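You operate a simulated robot arm through the tools that you are given. There is no shell and no other tool. Be economical: measure what you need, move in short steps, check, and stop when the job is done.

The job below is to be done with a simulated two-armed robot. You get a single attempt, and the scene is never put back.

JOB
Set the red and blue stops as the setting drawing gives.
Fine: free the rail by its green lever, lock it again after.

The check looks at the end state, three seconds after you hand in, the way a careful person would. Anything else that was tipped, shoved, dropped, spilled or broken makes it a failure.

ROBOT AND FRAMES
Two 7-joint arms with three-finger grippers on one trunk, on a base that drives. Base frame: it is fixed to the floor where the robot stands at the start and does not move with it; the origin is under the middle of the robot, x ahead of it, y to its left, z up. Readings come in cm, rad, newtons and seconds.
The left shoulder is at the start at [7, 14.6, 118.7], the right one opposite. With the tool pointing down near the work surface each hand reaches from about 30 to 68 cm from the robot's upright axis, wherever it stands, measured 20 degrees to its own side. Places, roughly: blue stop [50, -20, 90]; rail lever [50, 10, 90]; red stop [50, 0, 90]; setting drawing [110, -20, 120]. Payload 2.2 kg a hand.
Tool frame (each hand has its own): the origin (TCP) lies between the finger pads and is the grasp point; the fingertips stand 2.8 cm ahead of it; z points along the fingers, y is the line along which they close. The gripper opens to 10.2 cm. The gripper's body begins 7.1 cm behind the TCP.
Orientation is that of the tool frame in the base frame, as [roll, pitch, yaw] about the fixed x, y, z axes, in that order (R = Rz(yaw) Ry(pitch) Rx(roll)). With the fingers straight down and closing along the base's y, the tool's x points along the base's -x, its y along +y and its z along -z.

CONTROLS
- The arms move only by the tool drive_tool. It takes "left_series", "right_series" or both (then of equal length, played together; a hand with none holds still); each is a list that holds one entry, the list of rows, each a list of 7 numbers: the shift along the tool's x, y, z in units of 50 mm (1.0 is 50 mm), then the turn, a rotation vector about the tool's x, y, z in units of 6 degrees (1.0 is 6 degrees), then the finger opening in cm, from 0 to 10.2. In form: [[[dx, dy, dz, rx, ry, rz, gripper], ...]]. A call has 1 to 20 rows; each row shifts and turns the commanded pose from where the row before left it, along the tool's axes as they then stand. A call with a number of a shift or a turn outside -1 to 1 is refused whole. Rows are played at 5 a second. More than 5 cm and 0.15 rad between two rows, or a gripper value outside its range, and nothing of the call is played. Where a pose cannot be reached the arm comes as near as it can. A force on the tool above 40 N (or 10 N above the force at the start of the call, whichever is more), or a blocked arm, ends the call early, and 0.2 s more pass. Each finger halts on what it meets, pressing with about 43 N; the grip force reading is that of the motor and also rises with nothing between the fingers. The clock runs only during rows and for 0.2 s after the last one: add rows that do not move to give the fingers time. The reply holds the time, the measured pose of the TCP, the force on the tool along the base axes, the opening and the grip force, in the units named above and with some noise, with the torque about the TCP (base axes, N m) and any sound that the robot's microphone picked up.
- Cameras (640 x 400 px; columns grow to the right, rows downward): "scene" is now at [13.33, -0.19, 141.15]; the picture's right is [-0.05, -1.00, 0.00], its down [-0.64, 0.03, -0.77] and it looks along [0.77, -0.04, -0.64] (base axes); focal length 257 px, centre (320, 200). "left" rides on the left gripper at [7.2, 3.8, -8.6] in its tool frame; the picture's right is [-0.46, 0.89, 0.00], its down [-0.60, -0.32, -0.73] and it looks along [-0.65, -0.34, 0.68] (tool axes); focal length 256 px, centre (320, 200). "right" rides on the right gripper at [6.9, 4.4, -8.6] in its tool frame; the picture's right is [-0.53, 0.85, 0.00], its down [-0.58, -0.36, -0.73] and it looks along [-0.62, -0.39, 0.68] (tool axes); focal length 256 px, centre (320, 200). There is no depth. A picture from a camera that has moved, and an enlarged one, comes with that camera's place and axes in the base frame and with its lens.
- camera(camera): a new picture of that camera. It takes no simulated time.
- move_column(by): slides the trunk up (or, below 0, down) by that many cm; the arms and the scene camera ride with it, the base frame stays. It gives what a move gives, with no picture.
- roll_base(legs): drives the robot by 1 to 6 legs, each [ahead, left, turn to the left] in cm, cm and rad, along the robot's own axes; the way and the turn of a leg run together, so that a leg with both is an arc; at most 150 cm and 3.142 rad a leg. The arms and the cameras ride along, it lands a little off, and it stops where it bumps. It gives what a move gives.
- turn_head(pan, tilt): turns the head with the scene camera to pan (to the left, within 1.501 rad either way) and tilt (down, from -0.506 to 1.204), counted from straight ahead of the robot. It gives what a move gives.
- zoom(camera, box): a new picture of the part [left, top, right, bottom] of that camera's present view, enlarged. It takes no simulated time.
- job_done(): hands the job in; it is judged then, once.

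Go step by step. Nothing tells you exact positions but the pictures and the camera data: compare them with the known pose of the tool, close in by small moves and look again before you grip or let go. The budget is 120 turns and 92 pictures, counting those below and the enlarged ones. Unless the task says otherwise, let go and move clear before handing in, and close with one line.

The tools are called after "Emit:" by a JSON object that holds its "fn" and its "kwargs". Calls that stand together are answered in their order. drive_tool: Moves the arms, as the interface text tells. Its arguments: {"type":"object","properties":{"left_series":{"type":"array","items":{"type":"array","items":{"type":"array","items":{"type":"number"}}}},"right_series":{"type":"array","items":{"type":"array","items":{"type":"array","items":{"type":"number"}}}}},"required":[]} The other tools are called the same way: move_column (by) slides the trunk up or down; roll_base (legs) drives the base; turn_head (pan, tilt) turns the head that bears the scene camera; camera (camera) takes a picture; zoom (camera, box) takes an enlarged picture of a part of a camera's view; job_done () hands the job in.

At the start:

```text
t: 0.0
left_ee_pos: [50.29, 13.75, 115.64]
left_orientation: [-3.141, -0.002, 3.141]
left_wrist_force: [0.3, 0.7, 0.2]
left_torque: [-0.02, 0.03, -0.02]
left_finger_gap: 10.21
left_finger_force: 0.1
right_ee_pos: [44.64, -26.65, 108.07]
right_orientation: [3.142, 0.0, -3.141]
right_wrist_force: [0.2, 0.0, 0.7]
right_torque: [0.02, 0.01, 0.01]
right_finger_gap: 10.22
right_finger_force: 0.2
trunk travel left (down, up): [-72.5, 21.5]
robot x, y, heading: [-0.11, 0.19, 0.0]
head pan, tilt: [-0.051, 0.696]
```

scene: 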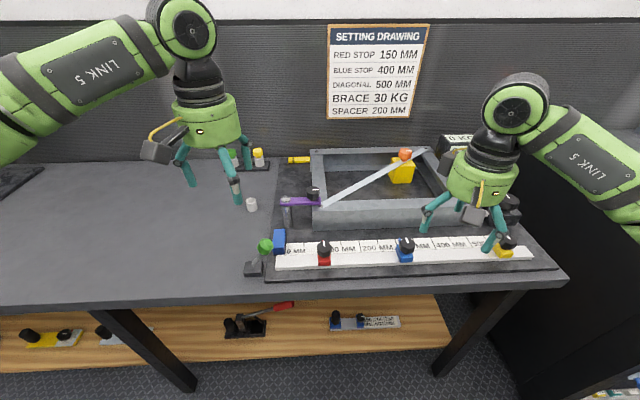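
right: 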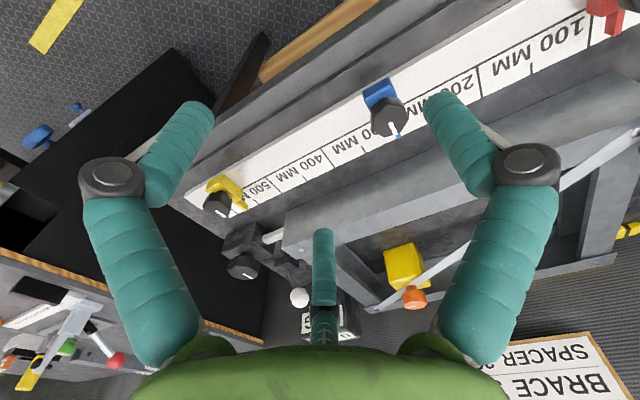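
left: 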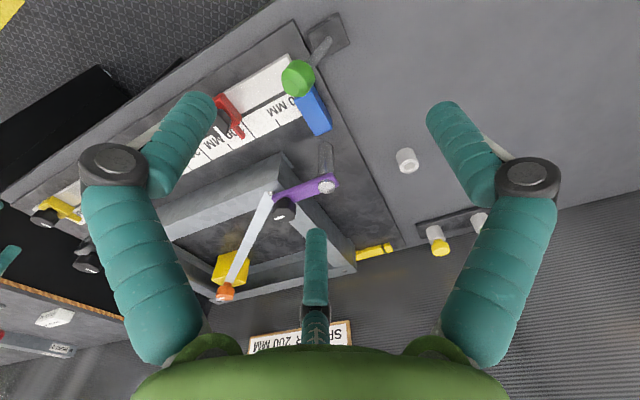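

I see a rail with a scale along y (0 at the left), red stop near 100, blue near 300, yellow near 500, and a green lever at the left end. I'll look closer at the drawing and the rail.

Emit:
{"fn": "zoom", "kwargs": {"camera": "scene", "box": [320, 20, 440, 120]}}

Emit:
{"fn": "zoom", "kwargs": {"camera": "scene", "box": [230, 210, 400, 300]}}

Emit:
{"fn": "zoom", "kwargs": {"camera": "scene", "box": [380, 210, 550, 300]}}

Emit:
{"fn": "zoom", "kwargs": {"camera": "left", "box": [180, 0, 380, 180]}}

```text
4.00 times, centred on (380, 70) of scene
camera zoom: at [13.33, -0.19, 141.15], right [-0.05, -1.0, 0.0], down [-0.64, 0.03, -0.77], along [0.77, -0.04, -0.64], focal length 1027 px, centre (80, 720)
```

zoom: 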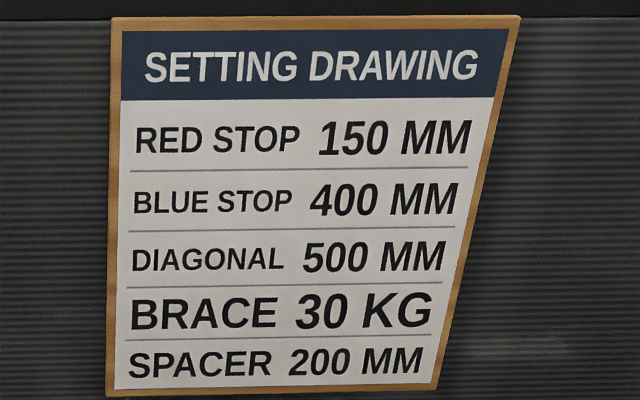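

```text
3.76 times, centred on (315, 255) of scene
camera zoom: at [13.33, -0.19, 141.15], right [-0.05, -1.0, 0.0], down [-0.64, 0.03, -0.77], along [0.77, -0.04, -0.64], focal length 966 px, centre (339, -7)
```

zoom: 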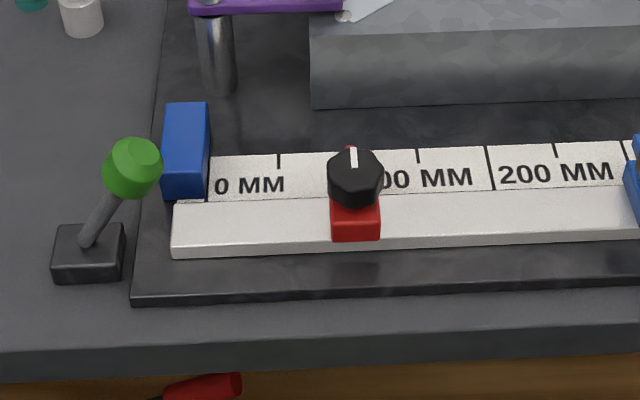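

```text
3.76 times, centred on (465, 255) of scene
camera zoom: at [13.33, -0.19, 141.15], right [-0.05, -1.0, 0.0], down [-0.64, 0.03, -0.77], along [0.77, -0.04, -0.64], focal length 966 px, centre (-226, -7)
```

zoom: 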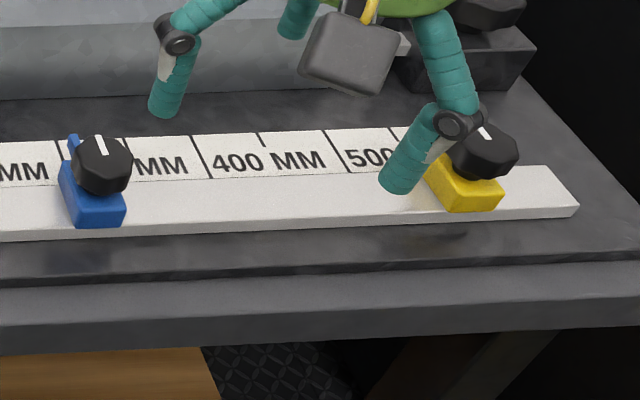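

```text
2.22 times, centred on (280, 90) of left
camera zoom: at [42.93, 17.58, 124.35], right [0.46, 0.89, 0.0], down [0.6, -0.32, 0.73], along [0.65, -0.34, -0.68], focal length 569 px, centre (409, 444)
```

zoom: 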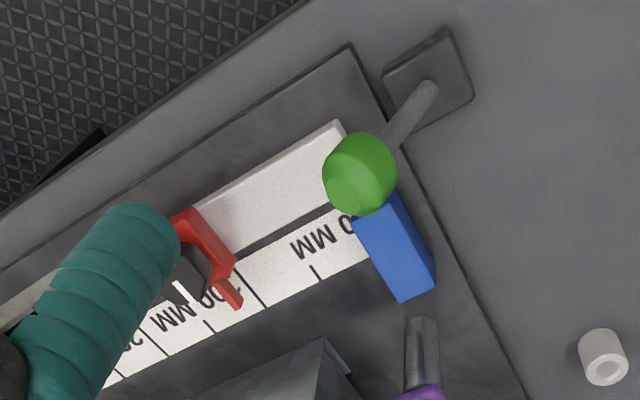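

The drawing gives red at 150 mm and blue at 400 mm; red is now near 100 and blue near 300. I put the lever ball at about [52, 10.2, 96], leaning toward the rail from a pivot at y≈14. I'll bring the left hand down above it to see it closer.

Emit:
{"fn": "drive_tool", "kwargs": {"left_series": [[[-0.34, -0.7, 0, 0, 0, 0, 10.2], [0, 0, 0.6, 0, 0, 0, 6], [0, 0, 0.6, 0, 0, 0, 6], [0, 0, 0, 0, 0, 0, 6]]]}}

Emit:
{"fn": "camera", "kwargs": {"camera": "left"}}

Emit:
{"fn": "zoom", "kwargs": {"camera": "scene", "box": [220, 200, 350, 290]}}

Emit:
{"fn": "zoom", "kwargs": {"camera": "right", "box": [320, 40, 480, 140]}}

```text
t: 1.0
left_ee_pos: [51.98, 10.11, 110.11]
left_orientation: [-3.141, 0.001, -3.14]
left_wrist_force: [0.4, -1.0, 0.3]
left_torque: [0.04, 0.01, 0.02]
left_finger_gap: 5.98
left_finger_force: 0.1
right_ee_pos: [44.66, -26.68, 108.06]
right_orientation: [3.139, -0.001, -3.141]
right_wrist_force: [-0.5, -0.3, 0.8]
right_torque: [0.01, 0.0, -0.04]
right_finger_gap: 10.19
right_finger_force: 0.1
trunk travel left (down, up): [-72.5, 21.5]
robot x, y, heading: [0.13, -0.04, 0.004]
head pan, tilt: [-0.051, 0.696]
```

```text
84 pictures are left
camera left: at [44.73, 13.98, 118.64], right [0.46, 0.89, 0.0], down [0.6, -0.32, 0.73], along [0.65, -0.34, -0.68], focal length 256 px, centre (320, 200)
```

left: 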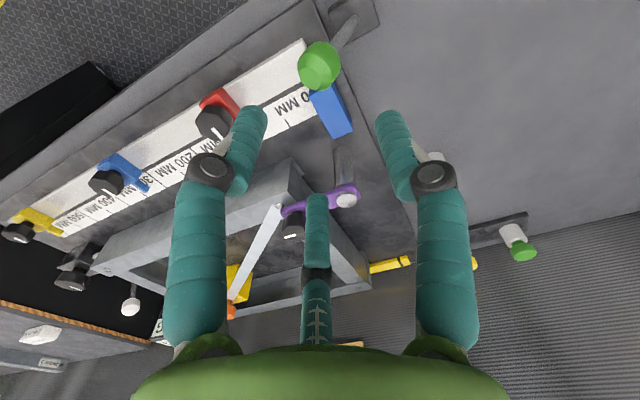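

```text
4.44 times, centred on (285, 245) of scene
camera zoom: at [13.32, -0.34, 141.15], right [-0.05, -1.0, 0.0], down [-0.64, 0.03, -0.77], along [0.77, -0.04, -0.64], focal length 1141 px, centre (476, 0)
```

zoom: 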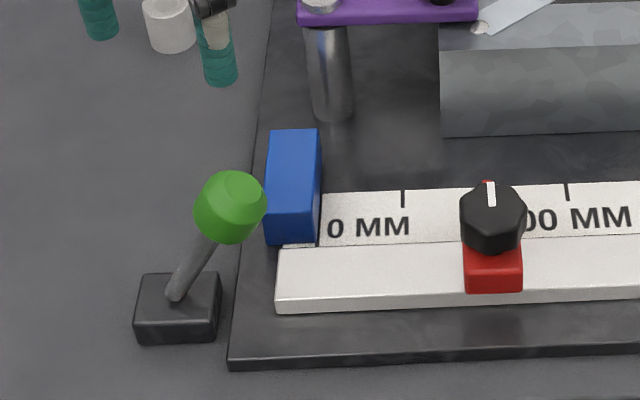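

```text
4.00 times, centred on (400, 90) of right
camera zoom: at [37.81, -22.44, 116.62], right [0.53, 0.85, 0.0], down [0.58, -0.37, 0.73], along [0.62, -0.39, -0.68], focal length 1024 px, centre (0, 640)
```

zoom: 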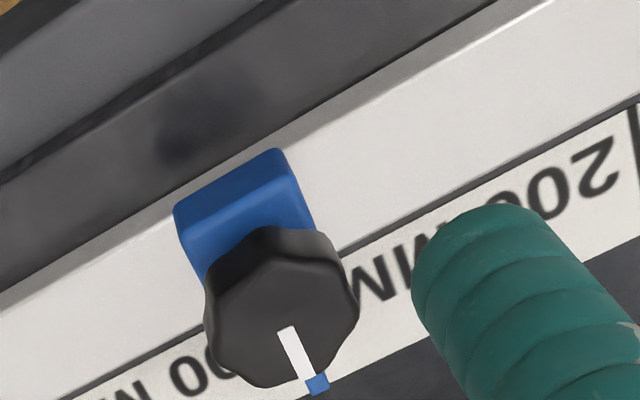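

The ball is at about [52, 10.15, 95.6], roughly 3.6 cm across. I'll straddle it with the fingers, tips just above the blue block's top, and check.

Emit:
{"fn": "drive_tool", "kwargs": {"left_series": [[[0, 0, 0.8, 0, 0, 0, 6], [0, 0, 0.8, 0, 0, 0, 6], [0, 0, 0.6, 0, 0, 0, 6], [0, 0, 0, 0, 0, 0, 6]]]}}

Emit:
{"fn": "camera", "kwargs": {"camera": "left"}}

Emit:
{"fn": "zoom", "kwargs": {"camera": "scene", "box": [200, 180, 360, 280]}}

```text
t: 2.0
left_ee_pos: [51.9, 10.29, 98.86]
left_orientation: [3.141, 0.0, -3.141]
left_wrist_force: [-0.7, -1.3, 0.0]
left_torque: [0.01, -0.02, 0.0]
left_finger_gap: 5.98
left_finger_force: 0.0
right_ee_pos: [44.76, -26.53, 108.03]
right_orientation: [-3.14, 0.0, 3.14]
right_wrist_force: [-0.4, -1.2, 0.3]
right_torque: [-0.02, 0.01, 0.03]
right_finger_gap: 10.21
right_finger_force: 0.0
trunk travel left (down, up): [-72.5, 21.5]
robot x, y, heading: [0.09, -0.06, -0.002]
head pan, tilt: [-0.051, 0.696]
```

```text
81 pictures are left
camera left: at [44.53, 14.05, 107.39], right [0.46, 0.89, 0.0], down [0.6, -0.32, 0.73], along [0.65, -0.34, -0.68], focal length 256 px, centre (320, 200)
```

left: 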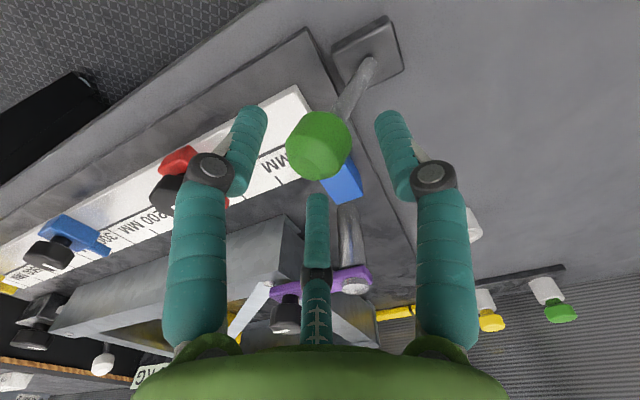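

```text
4.00 times, centred on (280, 230) of scene
camera zoom: at [13.32, -0.19, 141.15], right [-0.05, -1.0, 0.0], down [-0.64, 0.03, -0.77], along [0.77, -0.04, -0.64], focal length 1027 px, centre (480, 80)
```

zoom: 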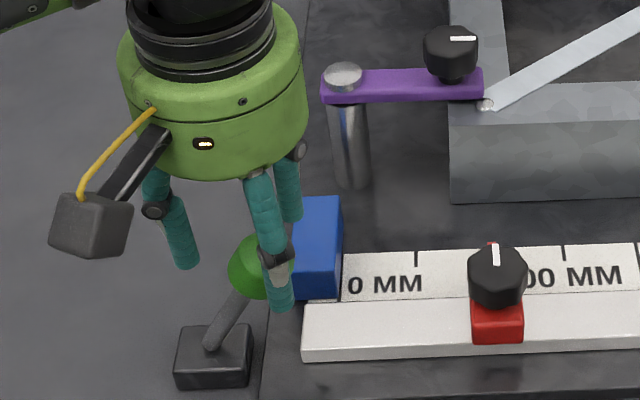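

The gripper shows three fingers: one on the +y side and two on the −y side, which should cradle the ball. I'll go 0.6 cm lower, narrow the gap around the ball and push the lever toward +y in small steps.

Emit:
{"fn": "drive_tool", "kwargs": {"left_series": [[[0, 0, 0.12, 0, 0, 0, 6], [0, 0, 0, 0, 0, 0, 4.3], [0, 0, 0, 0, 0, 0, 4.3], [0, 0.2, 0, 0, 0, 0, 4.3], [0, 0.2, 0, 0, 0, 0, 4.3], [0, 0.2, 0, 0, 0, 0, 4.3]]]}}

Emit:
{"fn": "camera", "kwargs": {"camera": "left"}}

Emit:
{"fn": "zoom", "kwargs": {"camera": "scene", "box": [200, 180, 360, 280]}}

```text
t: 3.4
left_ee_pos: [52.06, 13.42, 98.23]
left_orientation: [3.141, -0.001, 3.141]
left_wrist_force: [0.3, -0.3, -0.3]
left_torque: [-0.01, -0.02, 0.02]
left_finger_gap: 4.3
left_finger_force: 0.0
right_ee_pos: [44.9, -26.56, 107.96]
right_orientation: [-3.141, 0.0, -3.14]
right_wrist_force: [0.3, 0.0, -0.2]
right_torque: [0.03, 0.0, -0.04]
right_finger_gap: 10.18
right_finger_force: 0.2
trunk travel left (down, up): [-72.5, 21.5]
robot x, y, heading: [-0.07, 0.08, -0.004]
head pan, tilt: [-0.051, 0.696]
```

```text
79 pictures are left
camera left: at [44.64, 17.23, 106.83], right [0.46, 0.89, 0.0], down [0.6, -0.32, 0.73], along [0.65, -0.34, -0.68], focal length 256 px, centre (320, 200)
```

left: 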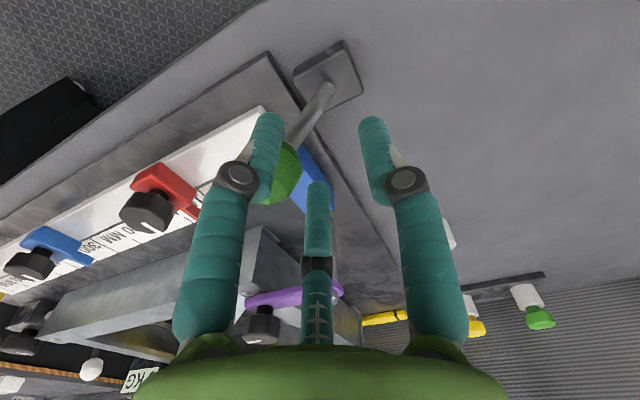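

```text
4.00 times, centred on (280, 230) of scene
camera zoom: at [13.32, -0.15, 141.15], right [-0.05, -1.0, 0.0], down [-0.64, 0.03, -0.77], along [0.77, -0.04, -0.64], focal length 1027 px, centre (480, 80)
```

zoom: 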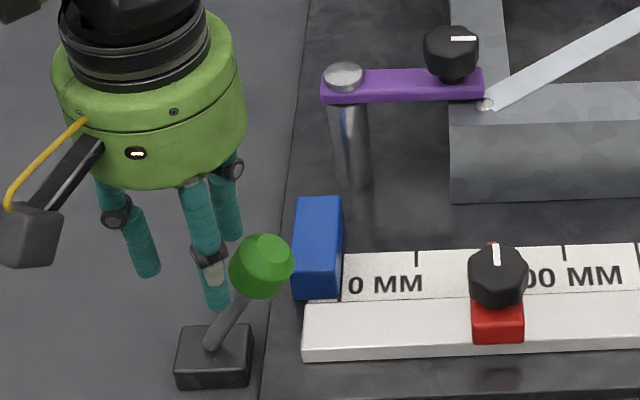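

The ball slipped through between the two −y fingers, so the lever hasn't moved. I'll lift, close the fingers into a fist on the −y side of the ball and push from there.

Emit:
{"fn": "drive_tool", "kwargs": {"left_series": [[[0, 0, -0.9, 0, 0, 0, 4.3], [0, -0.75, 0, 0, 0, 0, 0], [0, -0.73, 0, 0, 0, 0, 0], [0, 0, 0.9, 0, 0, 0, 0], [0, 0, 0.14, 0, 0, 0, 0], [0, 0, 0, 0, 0, 0, 0]]]}}

Emit:
{"fn": "camera", "kwargs": {"camera": "left"}}

Emit:
{"fn": "zoom", "kwargs": {"camera": "scene", "box": [200, 180, 360, 280]}}

```text
t: 4.8
left_ee_pos: [51.78, 5.97, 97.35]
left_orientation: [3.141, -0.001, 3.141]
left_wrist_force: [-0.1, -0.5, 0.2]
left_torque: [-0.03, 0.0, 0.0]
left_finger_gap: 0.22
left_finger_force: 31.3
right_ee_pos: [44.62, -26.55, 108.03]
right_orientation: [-3.14, 0.001, 3.141]
right_wrist_force: [-0.1, 0.4, 0.8]
right_torque: [-0.02, 0.02, -0.01]
right_finger_gap: 10.21
right_finger_force: 0.0
trunk travel left (down, up): [-72.5, 21.5]
robot x, y, heading: [-0.01, 0.24, -0.004]
head pan, tilt: [-0.051, 0.696]
```

```text
77 pictures are left
camera left: at [44.55, 9.78, 106.01], right [0.46, 0.89, 0.0], down [0.6, -0.32, 0.73], along [0.65, -0.34, -0.68], focal length 256 px, centre (320, 200)
```

left: 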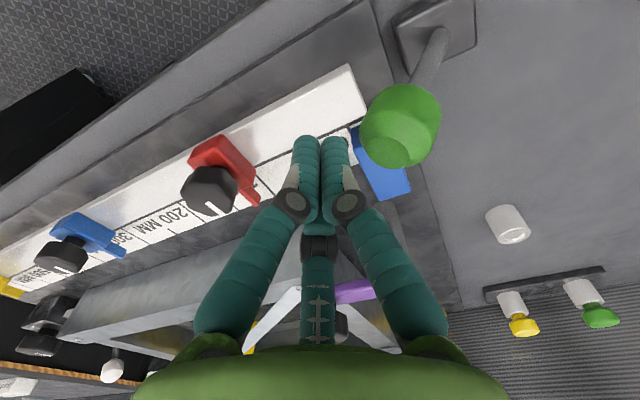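

```text
4.00 times, centred on (280, 230) of scene
camera zoom: at [13.3, -0.24, 141.15], right [-0.05, -1.0, 0.0], down [-0.64, 0.03, -0.77], along [0.77, -0.04, -0.64], focal length 1027 px, centre (480, 80)
```

zoom: 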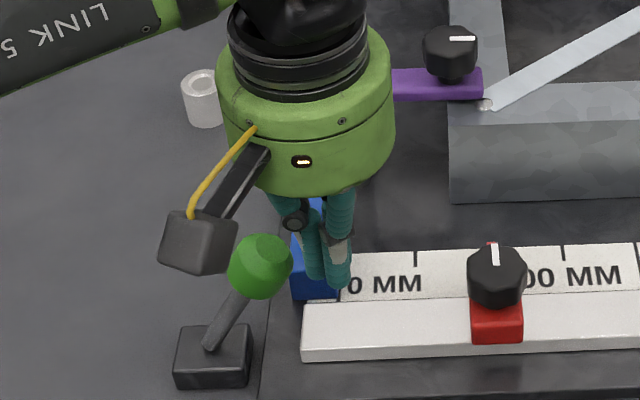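

The fist is beside the ball, clear of the block. I'll push +y in small steps.

Emit:
{"fn": "drive_tool", "kwargs": {"left_series": [[[0, 0.2, 0, 0, 0, 0, 0], [0, 0.2, 0, 0, 0, 0, 0], [0, 0.2, 0, 0, 0, 0, 0], [0, 0.2, 0, 0, 0, 0, 0], [0, 0, 0, 0, 0, 0, 0]]]}}

Emit:
{"fn": "zoom", "kwargs": {"camera": "scene", "box": [200, 180, 360, 280]}}

Emit:
{"fn": "camera", "kwargs": {"camera": "left"}}

```text
t: 6.0
left_ee_pos: [51.73, 9.85, 97.39]
left_orientation: [3.14, -0.002, -3.141]
left_wrist_force: [0.1, -1.0, -0.6]
left_torque: [0.0, 0.01, 0.02]
left_finger_gap: 0.19
left_finger_force: 31.2
right_ee_pos: [44.61, -26.55, 108.06]
right_orientation: [-3.142, 0.0, 3.141]
right_wrist_force: [0.4, -0.5, -0.3]
right_torque: [0.05, 0.01, 0.0]
right_finger_gap: 10.21
right_finger_force: 0.0
trunk travel left (down, up): [-72.5, 21.5]
robot x, y, heading: [-0.22, 0.12, -0.0]
head pan, tilt: [-0.051, 0.696]
```

```text
4.00 times, centred on (280, 230) of scene
camera zoom: at [13.3, -0.25, 141.14], right [-0.05, -1.0, 0.0], down [-0.64, 0.03, -0.77], along [0.77, -0.04, -0.64], focal length 1027 px, centre (480, 80)
```

zoom: 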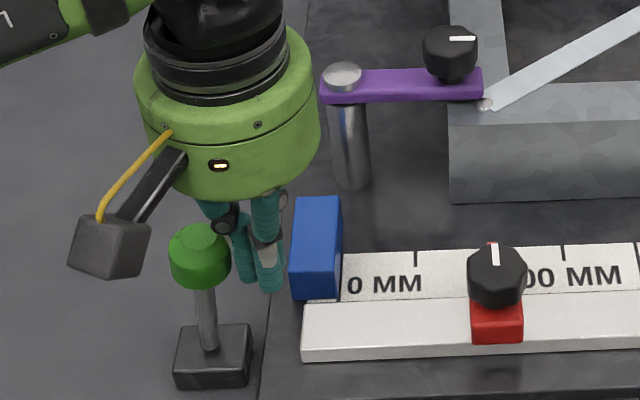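

```text
74 pictures are left
camera left: at [44.55, 13.57, 105.97], right [0.46, 0.89, 0.0], down [0.6, -0.32, 0.73], along [0.65, -0.34, -0.68], focal length 256 px, centre (320, 200)
```

left: 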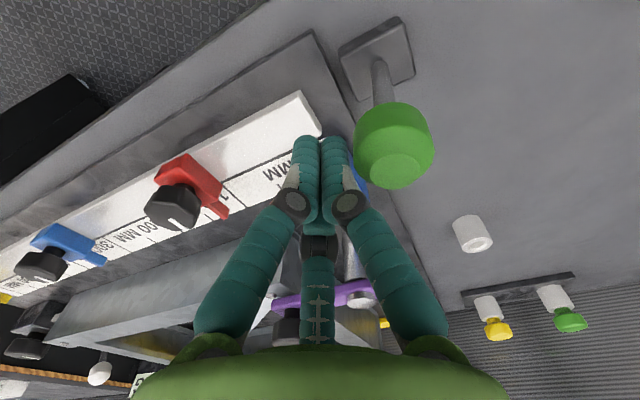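

The lever moves easily and is near upright. I'll keep pushing it to the far side.

Emit:
{"fn": "drive_tool", "kwargs": {"left_series": [[[0, 0.2, 0, 0, 0, 0, 0], [0, 0.2, 0, 0, 0, 0, 0], [0, 0.2, 0, 0, 0, 0, 0], [0, 0.2, 0, 0, 0, 0, 0], [0, 0, 0, 0, 0, 0, 0]]]}}

Emit:
{"fn": "zoom", "kwargs": {"camera": "scene", "box": [200, 180, 360, 280]}}

```text
t: 7.2
left_ee_pos: [51.98, 13.87, 97.48]
left_orientation: [3.141, 0.001, -3.141]
left_wrist_force: [0.1, -0.2, -0.1]
left_torque: [-0.02, -0.01, 0.03]
left_finger_gap: 0.22
left_finger_force: 31.8
right_ee_pos: [44.7, -26.63, 108.04]
right_orientation: [3.141, 0.001, -3.141]
right_wrist_force: [0.3, -0.1, 0.1]
right_torque: [0.03, -0.02, 0.02]
right_finger_gap: 10.21
right_finger_force: 0.1
trunk travel left (down, up): [-72.5, 21.5]
robot x, y, heading: [-0.05, 0.15, 0.002]
head pan, tilt: [-0.051, 0.696]
```

```text
4.00 times, centred on (280, 230) of scene
camera zoom: at [13.33, -0.22, 141.15], right [-0.05, -1.0, 0.0], down [-0.64, 0.03, -0.77], along [0.77, -0.04, -0.64], focal length 1027 px, centre (480, 80)
```

zoom: 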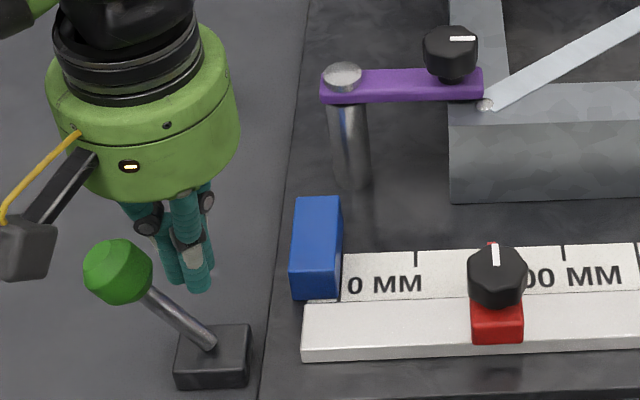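

The lever has snapped over to the far side, so the rail should be free. I'll raise both hands and measure the scale and stops properly.

Emit:
{"fn": "drive_tool", "kwargs": {"left_series": [[[0, 0, -0.9, 0, 0, 0, 0], [0, -0.4, -0.9, 0, 0, 0, 6], [0, -0.4, -0.7, 0, 0, 0, 6], [0, 0, 0, 0, 0, 0, 6]]], "right_series": [[[0, 0, -0.9, 0, 0, 0, 6], [0, -0.4, -0.9, 0, 0, 0, 6], [0, -0.4, 0, 0, 0, 0, 6], [0, 0, 0, 0, 0, 0, 6]]]}}

Emit:
{"fn": "zoom", "kwargs": {"camera": "scene", "box": [240, 220, 400, 280]}}

Emit:
{"fn": "zoom", "kwargs": {"camera": "scene", "box": [380, 220, 540, 280]}}

Emit:
{"fn": "zoom", "kwargs": {"camera": "left", "box": [160, 30, 360, 155]}}

Emit:
{"fn": "zoom", "kwargs": {"camera": "left", "box": [0, 100, 200, 225]}}

```text
t: 8.2
left_ee_pos: [51.73, 10.19, 110.13]
left_orientation: [-3.139, 0.0, -3.139]
left_wrist_force: [0.7, 0.1, -0.6]
left_torque: [-0.03, 0.0, 0.02]
left_finger_gap: 6.04
left_finger_force: 0.0
right_ee_pos: [44.99, -30.3, 117.01]
right_orientation: [-3.139, -0.001, -3.14]
right_wrist_force: [-0.6, 0.6, 0.0]
right_torque: [-0.01, -0.02, 0.01]
right_finger_gap: 6.01
right_finger_force: 0.1
trunk travel left (down, up): [-72.5, 21.5]
robot x, y, heading: [0.42, 0.22, 0.002]
head pan, tilt: [-0.051, 0.696]
```

```text
4.00 times, centred on (320, 250) of scene
camera zoom: at [13.36, 0.01, 141.14], right [-0.05, -1.0, 0.0], down [-0.64, 0.03, -0.77], along [0.77, -0.04, -0.64], focal length 1027 px, centre (320, 0)
```

zoom: 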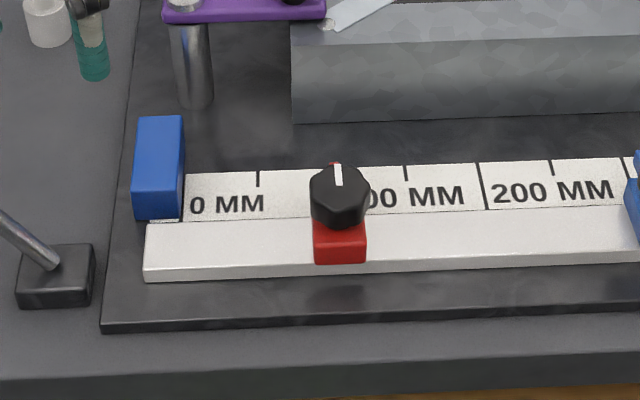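

```text
4.00 times, centred on (460, 250) of scene
camera zoom: at [13.36, 0.01, 141.14], right [-0.05, -1.0, 0.0], down [-0.64, 0.03, -0.77], along [0.77, -0.04, -0.64], focal length 1027 px, centre (-240, 0)
```

zoom: 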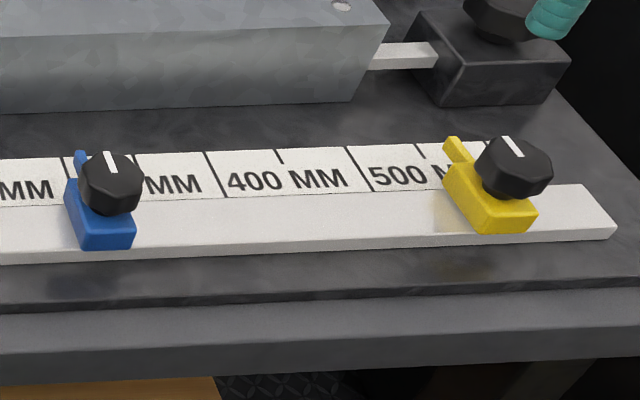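

```text
3.20 times, centred on (260, 92) of left
camera zoom: at [44.42, 14.02, 118.73], right [0.46, 0.89, 0.0], down [0.6, -0.32, 0.73], along [0.65, -0.34, -0.68], focal length 819 px, centre (512, 544)
```

zoom: 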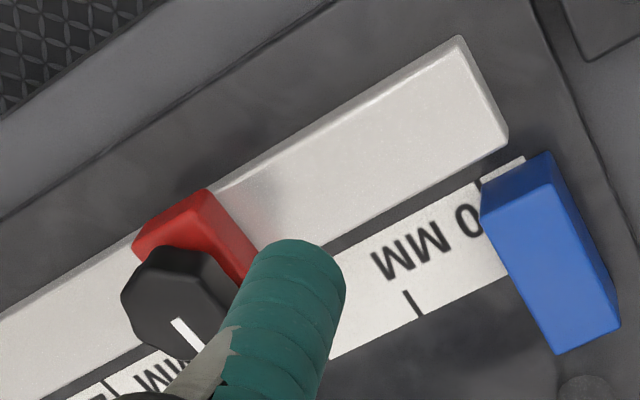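

```text
3.20 times, centred on (100, 162) of left
camera zoom: at [44.42, 14.02, 118.73], right [0.46, 0.89, 0.0], down [0.6, -0.32, 0.73], along [0.65, -0.34, -0.68], focal length 819 px, centre (1024, 320)
```

zoom: 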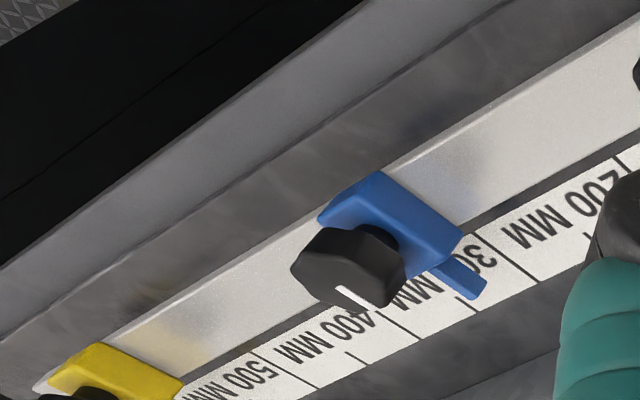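

Scale z≈88 and the ticks are true millimetres, with y ≈ 6.8 − mm/10. The pointers read red ≈100 and blue ≈300, so red has to go 5 cm and blue 10 cm toward −y. I'll bring the left hand over the red knob at about [52.4, −3.3, 93.5].

Emit:
{"fn": "drive_tool", "kwargs": {"left_series": [[[-0.14, -0.9, 0, 0, 0, 0, 6], [0, -0.9, 0, 0, 0, 0, 6], [0, -0.9, 0.5, 0, 0, 0, 6], [0, 0, 0.8, 0, 0, 0, 6], [0, 0, 0.6, 0, 0, 0, 6], [0, 0, 0, 0, 0, 0, 6]]]}}

Emit:
{"fn": "camera", "kwargs": {"camera": "left"}}

Emit:
{"fn": "zoom", "kwargs": {"camera": "scene", "box": [240, 180, 400, 280]}}

```text
refused: row 3 steps farther than a row can; nothing moved
```

```text
68 pictures are left
camera left: at [44.42, 14.02, 118.73], right [0.46, 0.89, 0.0], down [0.6, -0.32, 0.73], along [0.65, -0.34, -0.68], focal length 256 px, centre (320, 200)
```

left: 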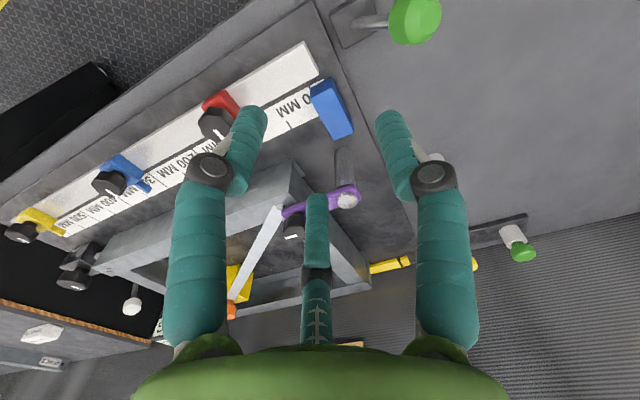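

```text
4.00 times, centred on (320, 230) of scene
camera zoom: at [13.36, 0.01, 141.14], right [-0.05, -1.0, 0.0], down [-0.64, 0.03, -0.77], along [0.77, -0.04, -0.64], focal length 1027 px, centre (320, 80)
```

zoom: 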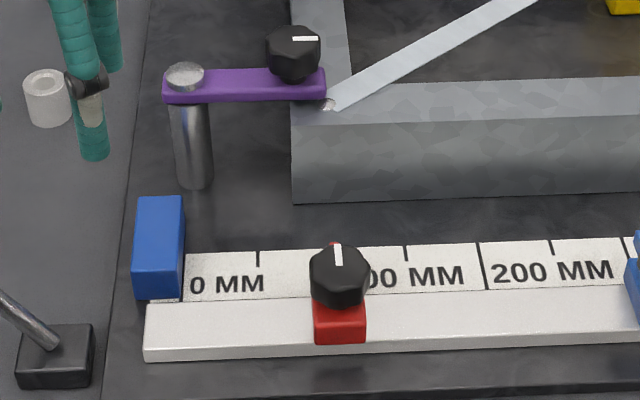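

The call was refused because one row's combined step was too long. I'll split it.

Emit:
{"fn": "drive_tool", "kwargs": {"left_series": [[[-0.14, -0.9, 0, 0, 0, 0, 6], [0, -0.9, 0, 0, 0, 0, 6], [0, -0.9, 0, 0, 0, 0, 6], [0, 0, 0.8, 0, 0, 0, 6], [0, 0, 0.8, 0, 0, 0, 6], [0, 0, 0.4, 0, 0, 0, 6], [0, 0, 0, 0, 0, 0, 6]]]}}

Emit:
{"fn": "camera", "kwargs": {"camera": "left"}}

Emit:
{"fn": "zoom", "kwargs": {"camera": "scene", "box": [240, 180, 400, 280]}}

```text
t: 9.8
left_ee_pos: [52.54, -3.43, 99.78]
left_orientation: [-3.141, 0.0, 3.142]
left_wrist_force: [-0.7, 0.1, 0.2]
left_torque: [0.01, 0.01, -0.02]
left_finger_gap: 5.99
left_finger_force: 0.0
right_ee_pos: [44.94, -30.31, 117.01]
right_orientation: [-3.141, -0.001, -3.142]
right_wrist_force: [-0.8, 0.5, 0.3]
right_torque: [-0.01, -0.02, -0.02]
right_finger_gap: 6.0
right_finger_force: 0.0
trunk travel left (down, up): [-72.5, 21.5]
robot x, y, heading: [-0.0, -0.0, 0.001]
head pan, tilt: [-0.051, 0.696]
```

```text
66 pictures are left
camera left: at [45.11, 0.34, 108.48], right [0.46, 0.89, 0.0], down [0.6, -0.32, 0.73], along [0.65, -0.34, -0.68], focal length 256 px, centre (320, 200)
```

left: 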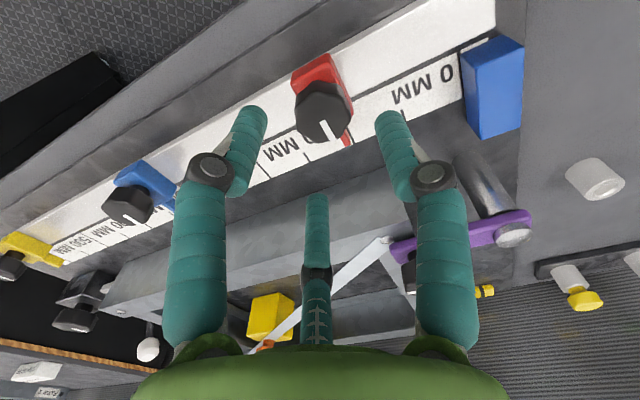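

```text
4.00 times, centred on (320, 230) of scene
camera zoom: at [13.33, -0.15, 141.15], right [-0.05, -1.0, 0.0], down [-0.64, 0.03, -0.77], along [0.77, -0.04, -0.64], focal length 1027 px, centre (320, 80)
```

zoom: 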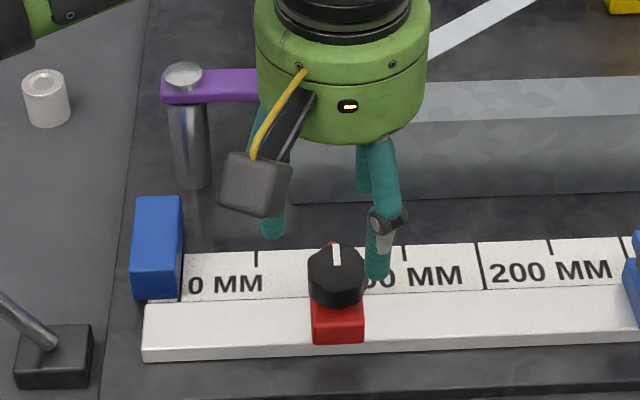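

The knob centre is confirmed at [52.4, −3.25, top 93.3]. I'll descend around it so the fingertips are at z≈92, then check before closing.

Emit:
{"fn": "drive_tool", "kwargs": {"left_series": [[[0.02, 0.03, 0.5, 0, 0, 0, 6], [0, 0, 0.5, 0, 0, 0, 6], [0, 0, 0, 0, 0, 0, 6]]]}}

Emit:
{"fn": "camera", "kwargs": {"camera": "left"}}

Emit:
{"fn": "zoom", "kwargs": {"camera": "scene", "box": [240, 180, 400, 280]}}

```text
t: 10.6
left_ee_pos: [52.48, -3.54, 94.86]
left_orientation: [3.141, -0.001, 3.14]
left_wrist_force: [0.0, -0.2, -1.7]
left_torque: [0.01, 0.01, -0.01]
left_finger_gap: 5.96
left_finger_force: 0.1
right_ee_pos: [44.95, -30.54, 117.07]
right_orientation: [3.141, 0.001, -3.141]
right_wrist_force: [-0.2, 0.4, 0.7]
right_torque: [-0.02, -0.02, 0.01]
right_finger_gap: 6.02
right_finger_force: 0.1
trunk travel left (down, up): [-72.5, 21.5]
robot x, y, heading: [-0.14, 0.07, 0.005]
head pan, tilt: [-0.051, 0.696]
```

```text
64 pictures are left
camera left: at [45.0, 0.26, 103.49], right [0.46, 0.89, 0.0], down [0.6, -0.32, 0.73], along [0.65, -0.34, -0.68], focal length 256 px, centre (320, 200)
```

left: 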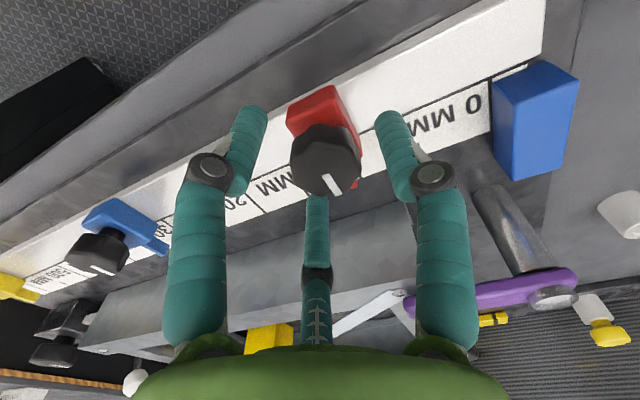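

```text
4.00 times, centred on (320, 230) of scene
camera zoom: at [13.29, -0.19, 141.15], right [-0.05, -1.0, 0.0], down [-0.64, 0.03, -0.77], along [0.77, -0.04, -0.64], focal length 1027 px, centre (320, 80)
```

zoom: 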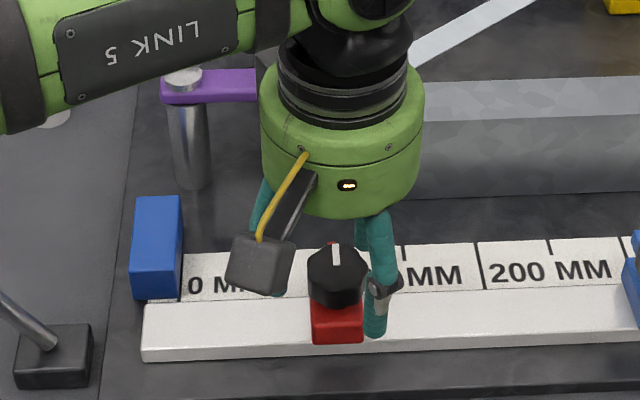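

The knob sits centred between the fingers, so I'll close on it gently.

Emit:
{"fn": "drive_tool", "kwargs": {"left_series": [[[0, 0.03, 0, 0, 0, 0, 4.5], [0, 0, 0, 0, 0, 0, 4], [0, 0, 0, 0, 0, 0, 3.6], [0, 0, 0, 0, 0, 0, 3.2], [0, 0, 0, 0, 0, 0, 3.0]]]}}

Emit:
{"fn": "camera", "kwargs": {"camera": "left"}}

Emit:
{"fn": "zoom", "kwargs": {"camera": "scene", "box": [240, 180, 400, 280]}}

```text
t: 11.8
left_ee_pos: [52.65, -3.31, 94.78]
left_orientation: [3.141, 0.003, -3.14]
left_wrist_force: [10.5, -1.0, 2.9]
left_torque: [0.15, -1.07, -0.25]
left_finger_gap: 3.6
left_finger_force: 45.5
right_ee_pos: [45.08, -30.48, 116.87]
right_orientation: [3.141, -0.002, -3.141]
right_wrist_force: [0.1, 0.5, -0.2]
right_torque: [0.01, -0.01, 0.02]
right_finger_gap: 6.02
right_finger_force: 0.0
trunk travel left (down, up): [-72.5, 21.5]
robot x, y, heading: [-0.15, 0.51, 0.0]
head pan, tilt: [-0.051, 0.696]
```

```text
62 pictures are left
camera left: at [45.35, 0.43, 103.47], right [0.46, 0.89, 0.0], down [0.6, -0.32, 0.73], along [0.65, -0.34, -0.68], focal length 256 px, centre (320, 200)
```

left: 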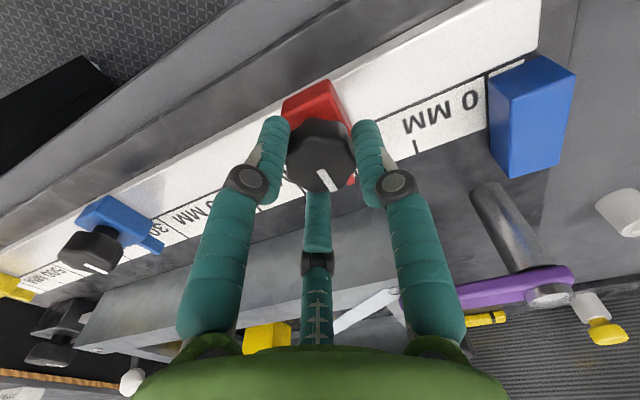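

```text
4.00 times, centred on (320, 230) of scene
camera zoom: at [13.54, -0.23, 141.13], right [-0.05, -1.0, 0.0], down [-0.64, 0.03, -0.77], along [0.77, -0.04, -0.64], focal length 1027 px, centre (320, 80)
```

zoom: 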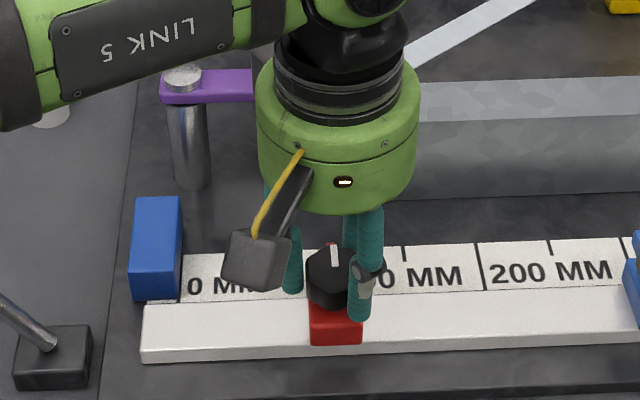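

Gripped at 3.6 cm. I'll drag it 5.0 cm toward −y in small steps.

Emit:
{"fn": "drive_tool", "kwargs": {"left_series": [[[0, -0.1, 0, 0, 0, 0, 3.0], [0, -0.2, 0, 0, 0, 0, 3.0], [0, -0.2, 0, 0, 0, 0, 3.0], [0, -0.2, 0, 0, 0, 0, 3.0], [0, -0.2, 0, 0, 0, 0, 3.0], [0, -0.1, 0, 0, 0, 0, 3.0], [0, 0, 0, 0, 0, 0, 3.0]]]}}

Emit:
{"fn": "camera", "kwargs": {"camera": "left"}}

Emit:
{"fn": "zoom", "kwargs": {"camera": "scene", "box": [240, 180, 400, 280]}}

```text
t: 13.4
left_ee_pos: [52.65, -8.26, 94.82]
left_orientation: [-3.14, 0.0, -3.14]
left_wrist_force: [13.0, 1.3, 3.9]
left_torque: [0.05, -0.36, 0.12]
left_finger_gap: 3.63
left_finger_force: 45.0
right_ee_pos: [45.26, -30.44, 116.91]
right_orientation: [-3.14, -0.002, 3.141]
right_wrist_force: [-0.1, 0.5, 0.1]
right_torque: [-0.03, -0.01, 0.02]
right_finger_gap: 6.01
right_finger_force: 0.0
trunk travel left (down, up): [-72.5, 21.5]
robot x, y, heading: [-0.14, 0.1, -0.001]
head pan, tilt: [-0.051, 0.696]
```

```text
60 pictures are left
camera left: at [45.39, -4.45, 103.48], right [0.46, 0.89, 0.0], down [0.6, -0.31, 0.73], along [0.65, -0.34, -0.68], focal length 256 px, centre (320, 200)
```

left: 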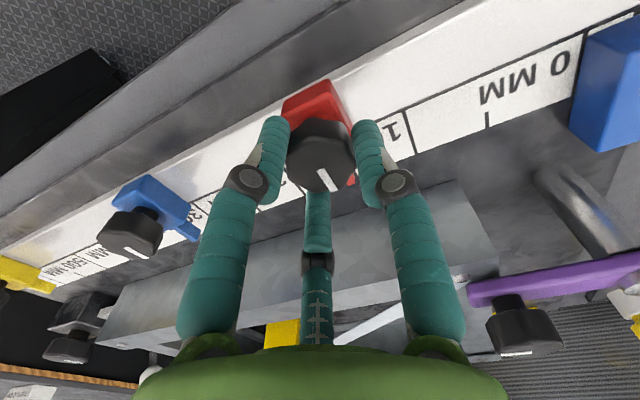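

```text
4.00 times, centred on (320, 230) of scene
camera zoom: at [13.6, -0.15, 141.12], right [-0.05, -1.0, 0.0], down [-0.64, 0.03, -0.77], along [0.76, -0.04, -0.64], focal length 1027 px, centre (320, 80)
```

zoom: 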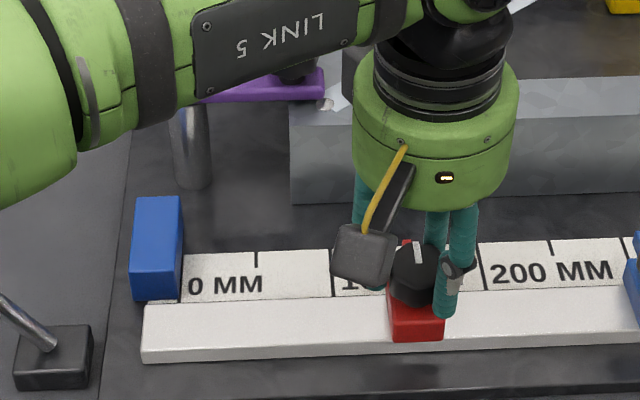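

The slider moved with the knob. I'll release, lift clear and compare the pointer with the 150 tick.

Emit:
{"fn": "drive_tool", "kwargs": {"left_series": [[[0, 0, 0, 0, 0, 0, 4.2], [0, 0, 0, 0, 0, 0, 6], [0, 0, 0, 0, 0, 0, 6], [0, 0, -0.8, 0, 0, 0, 6], [0, 0, -0.8, 0, 0, 0, 6], [0, 0.8, -0.3, 0, 0, 0, 6], [0, 0.8, 0, 0, 0, 0, 6]]]}}

Emit:
{"fn": "zoom", "kwargs": {"camera": "scene", "box": [280, 220, 400, 280]}}

Emit:
{"fn": "zoom", "kwargs": {"camera": "left", "box": [140, 60, 340, 180]}}

```text
t: 15.0
left_ee_pos: [52.31, 0.32, 104.47]
left_orientation: [-3.138, -0.001, -3.141]
left_wrist_force: [0.1, 1.0, 0.4]
left_torque: [-0.03, -0.02, 0.0]
left_finger_gap: 6.0
left_finger_force: 0.1
right_ee_pos: [44.96, -30.24, 116.98]
right_orientation: [-3.14, -0.001, 3.141]
right_wrist_force: [0.0, 0.2, 0.6]
right_torque: [-0.04, -0.01, 0.0]
right_finger_gap: 6.01
right_finger_force: 0.2
trunk travel left (down, up): [-72.5, 21.5]
robot x, y, heading: [-0.06, 0.11, -0.003]
head pan, tilt: [-0.051, 0.696]
```

```text
5.33 times, centred on (340, 250) of scene
camera zoom: at [13.34, 0.11, 141.15], right [-0.05, -1.0, 0.0], down [-0.64, 0.03, -0.77], along [0.77, -0.04, -0.64], focal length 1369 px, centre (213, -67)
```

zoom: 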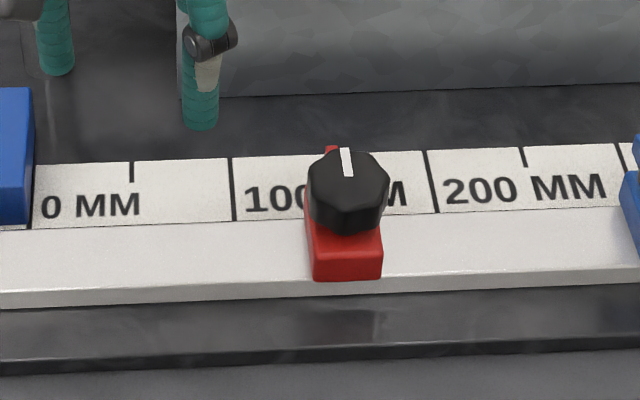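

```text
3.20 times, centred on (240, 120) of left
camera zoom: at [44.98, 4.14, 112.99], right [0.46, 0.89, 0.0], down [0.6, -0.32, 0.73], along [0.65, -0.34, -0.68], focal length 819 px, centre (576, 456)
```

zoom: 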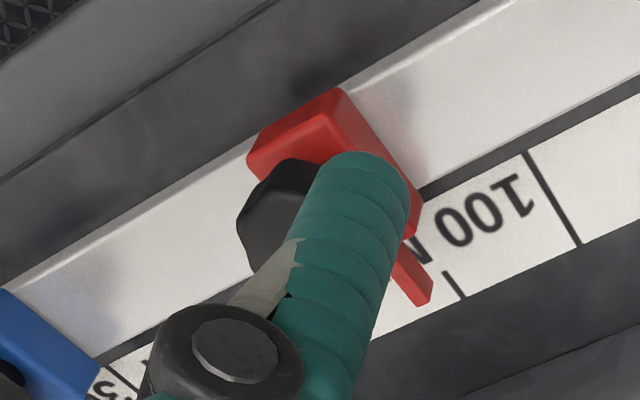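

The red pointer is close to 150, but parallax blurs the reading. I'll place the left camera at the pointer's own y, where parallax along the rail vanishes, to read it exactly.

Emit:
{"fn": "drive_tool", "kwargs": {"left_series": [[[0.2, -0.9, 0, 0, 0, 0, 10.2], [0, -0.8, 0, 0, 0, 0, 10.2], [0, -0.74, 0, 0, 0, 0, 10.2], [0, 0, 0, 0, 0, 0, 10.2]]]}}

Emit:
{"fn": "camera", "kwargs": {"camera": "left"}}

Emit:
{"fn": "zoom", "kwargs": {"camera": "left", "box": [320, 60, 440, 135]}}

```text
t: 16.0
left_ee_pos: [51.32, -12.35, 104.27]
left_orientation: [-3.139, -0.001, -3.14]
left_wrist_force: [-0.3, 0.0, 0.4]
left_torque: [-0.02, 0.03, -0.01]
left_finger_gap: 10.18
left_finger_force: 0.0
right_ee_pos: [44.96, -30.49, 116.92]
right_orientation: [-3.141, 0.0, -3.14]
right_wrist_force: [0.6, 0.6, 0.5]
right_torque: [-0.01, 0.0, -0.01]
right_finger_gap: 6.01
right_finger_force: 0.0
trunk travel left (down, up): [-72.5, 21.5]
robot x, y, heading: [-0.16, 0.17, 0.001]
head pan, tilt: [-0.051, 0.696]
```

```text
56 pictures are left
camera left: at [44.07, -8.44, 112.91], right [0.46, 0.89, 0.0], down [0.6, -0.32, 0.73], along [0.65, -0.34, -0.68], focal length 256 px, centre (320, 200)
```

left: 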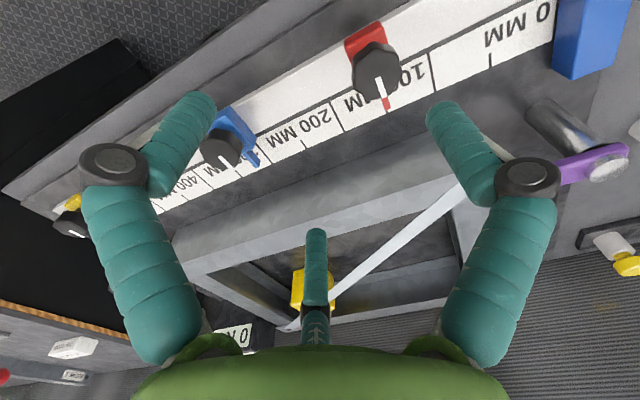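

```text
5.33 times, centred on (380, 98) of left
camera zoom: at [44.07, -8.44, 112.91], right [0.46, 0.89, 0.0], down [0.6, -0.32, 0.73], along [0.65, -0.34, -0.68], focal length 1365 px, centre (0, 747)
```

zoom: 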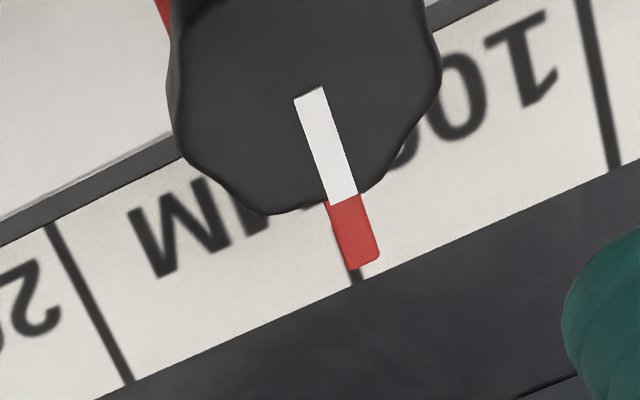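

This view is nearly parallax-free: the pointer is about 2 mm on the 100 side, so it reads ≈148. I'll re-grip the knob 0.2 cm further toward −y to nudge it.

Emit:
{"fn": "drive_tool", "kwargs": {"left_series": [[[-0.24, 0.8, 0, 0, 0, 0, 6], [0, 0, 0.9, 0, 0, 0, 6], [0, 0, 0.9, 0, 0, 0, 6], [0, 0, 0.1, 0, 0, 0, 6], [0, 0, 0, 0, 0, 0, 4.2], [0, 0, 0, 0, 0, 0, 3.8], [0, 0, 0, 0, 0, 0, 3.4], [0, 0, 0, 0, 0, 0, 3.0], [0, 0, 0, 0, 0, 0, 3.0]]]}}

Emit:
{"fn": "zoom", "kwargs": {"camera": "left", "box": [240, 80, 440, 205]}}

```text
t: 18.0
left_ee_pos: [52.68, -8.43, 94.68]
left_orientation: [3.141, 0.003, -3.139]
left_wrist_force: [4.2, 2.4, -1.5]
left_torque: [0.0, -0.84, -0.18]
left_finger_gap: 3.62
left_finger_force: 44.9
right_ee_pos: [45.04, -30.28, 117.07]
right_orientation: [-3.14, 0.0, 3.142]
right_wrist_force: [-0.3, 0.5, 0.5]
right_torque: [0.02, 0.01, -0.01]
right_finger_gap: 6.01
right_finger_force: 0.0
trunk travel left (down, up): [-72.5, 21.5]
robot x, y, heading: [-0.27, -0.05, 0.0]
head pan, tilt: [-0.051, 0.696]
```

```text
3.20 times, centred on (340, 142) of left
camera zoom: at [45.39, -4.69, 103.33], right [0.46, 0.89, 0.0], down [0.6, -0.32, 0.73], along [0.65, -0.34, -0.68], focal length 819 px, centre (256, 384)
```

zoom: 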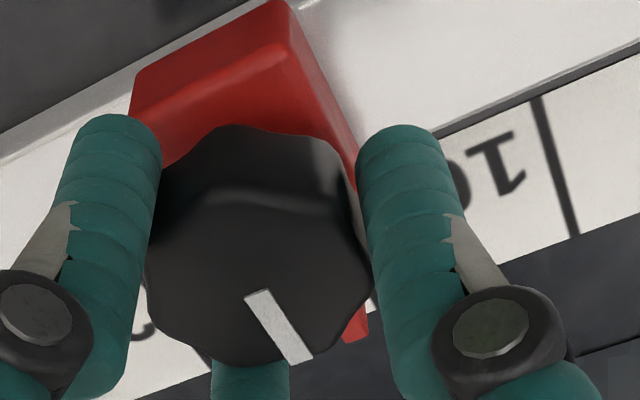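

Releasing now, and going back to the parallax-free viewpoint.

Emit:
{"fn": "drive_tool", "kwargs": {"left_series": [[[0, 0, 0, 0, 0, 0, 4.2], [0, 0, 0, 0, 0, 0, 6], [0, 0, 0, 0, 0, 0, 6], [0, 0, -0.9, 0, 0, 0, 6], [0, 0, -0.9, 0, 0, 0, 6], [0.24, -0.78, -0.1, 0, 0, 0, 10.2], [0, 0, 0, 0, 0, 0, 10.2], [0, 0, 0, 0, 0, 0, 10.2]]]}}

Emit:
{"fn": "zoom", "kwargs": {"camera": "left", "box": [320, 60, 440, 135]}}

```text
t: 19.8
left_ee_pos: [51.59, -12.62, 104.5]
left_orientation: [3.141, 0.002, -3.138]
left_wrist_force: [-0.6, 1.2, 0.3]
left_torque: [-0.01, 0.01, 0.0]
left_finger_gap: 10.18
left_finger_force: 0.0
right_ee_pos: [44.97, -30.41, 116.98]
right_orientation: [3.14, -0.001, 3.141]
right_wrist_force: [-0.2, 0.6, -0.1]
right_torque: [0.02, 0.02, -0.01]
right_finger_gap: 6.0
right_finger_force: 0.0
trunk travel left (down, up): [-72.5, 21.5]
robot x, y, heading: [0.12, 0.0, -0.0]
head pan, tilt: [-0.051, 0.696]
```

```text
5.33 times, centred on (380, 98) of left
camera zoom: at [44.31, -8.8, 113.15], right [0.46, 0.89, 0.0], down [0.6, -0.32, 0.73], along [0.65, -0.34, -0.68], focal length 1365 px, centre (0, 747)
```

zoom: 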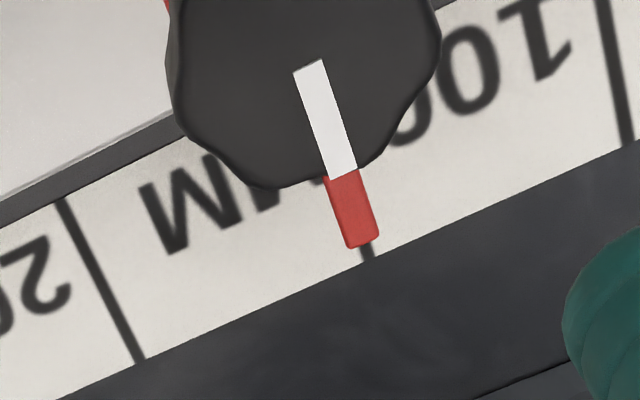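

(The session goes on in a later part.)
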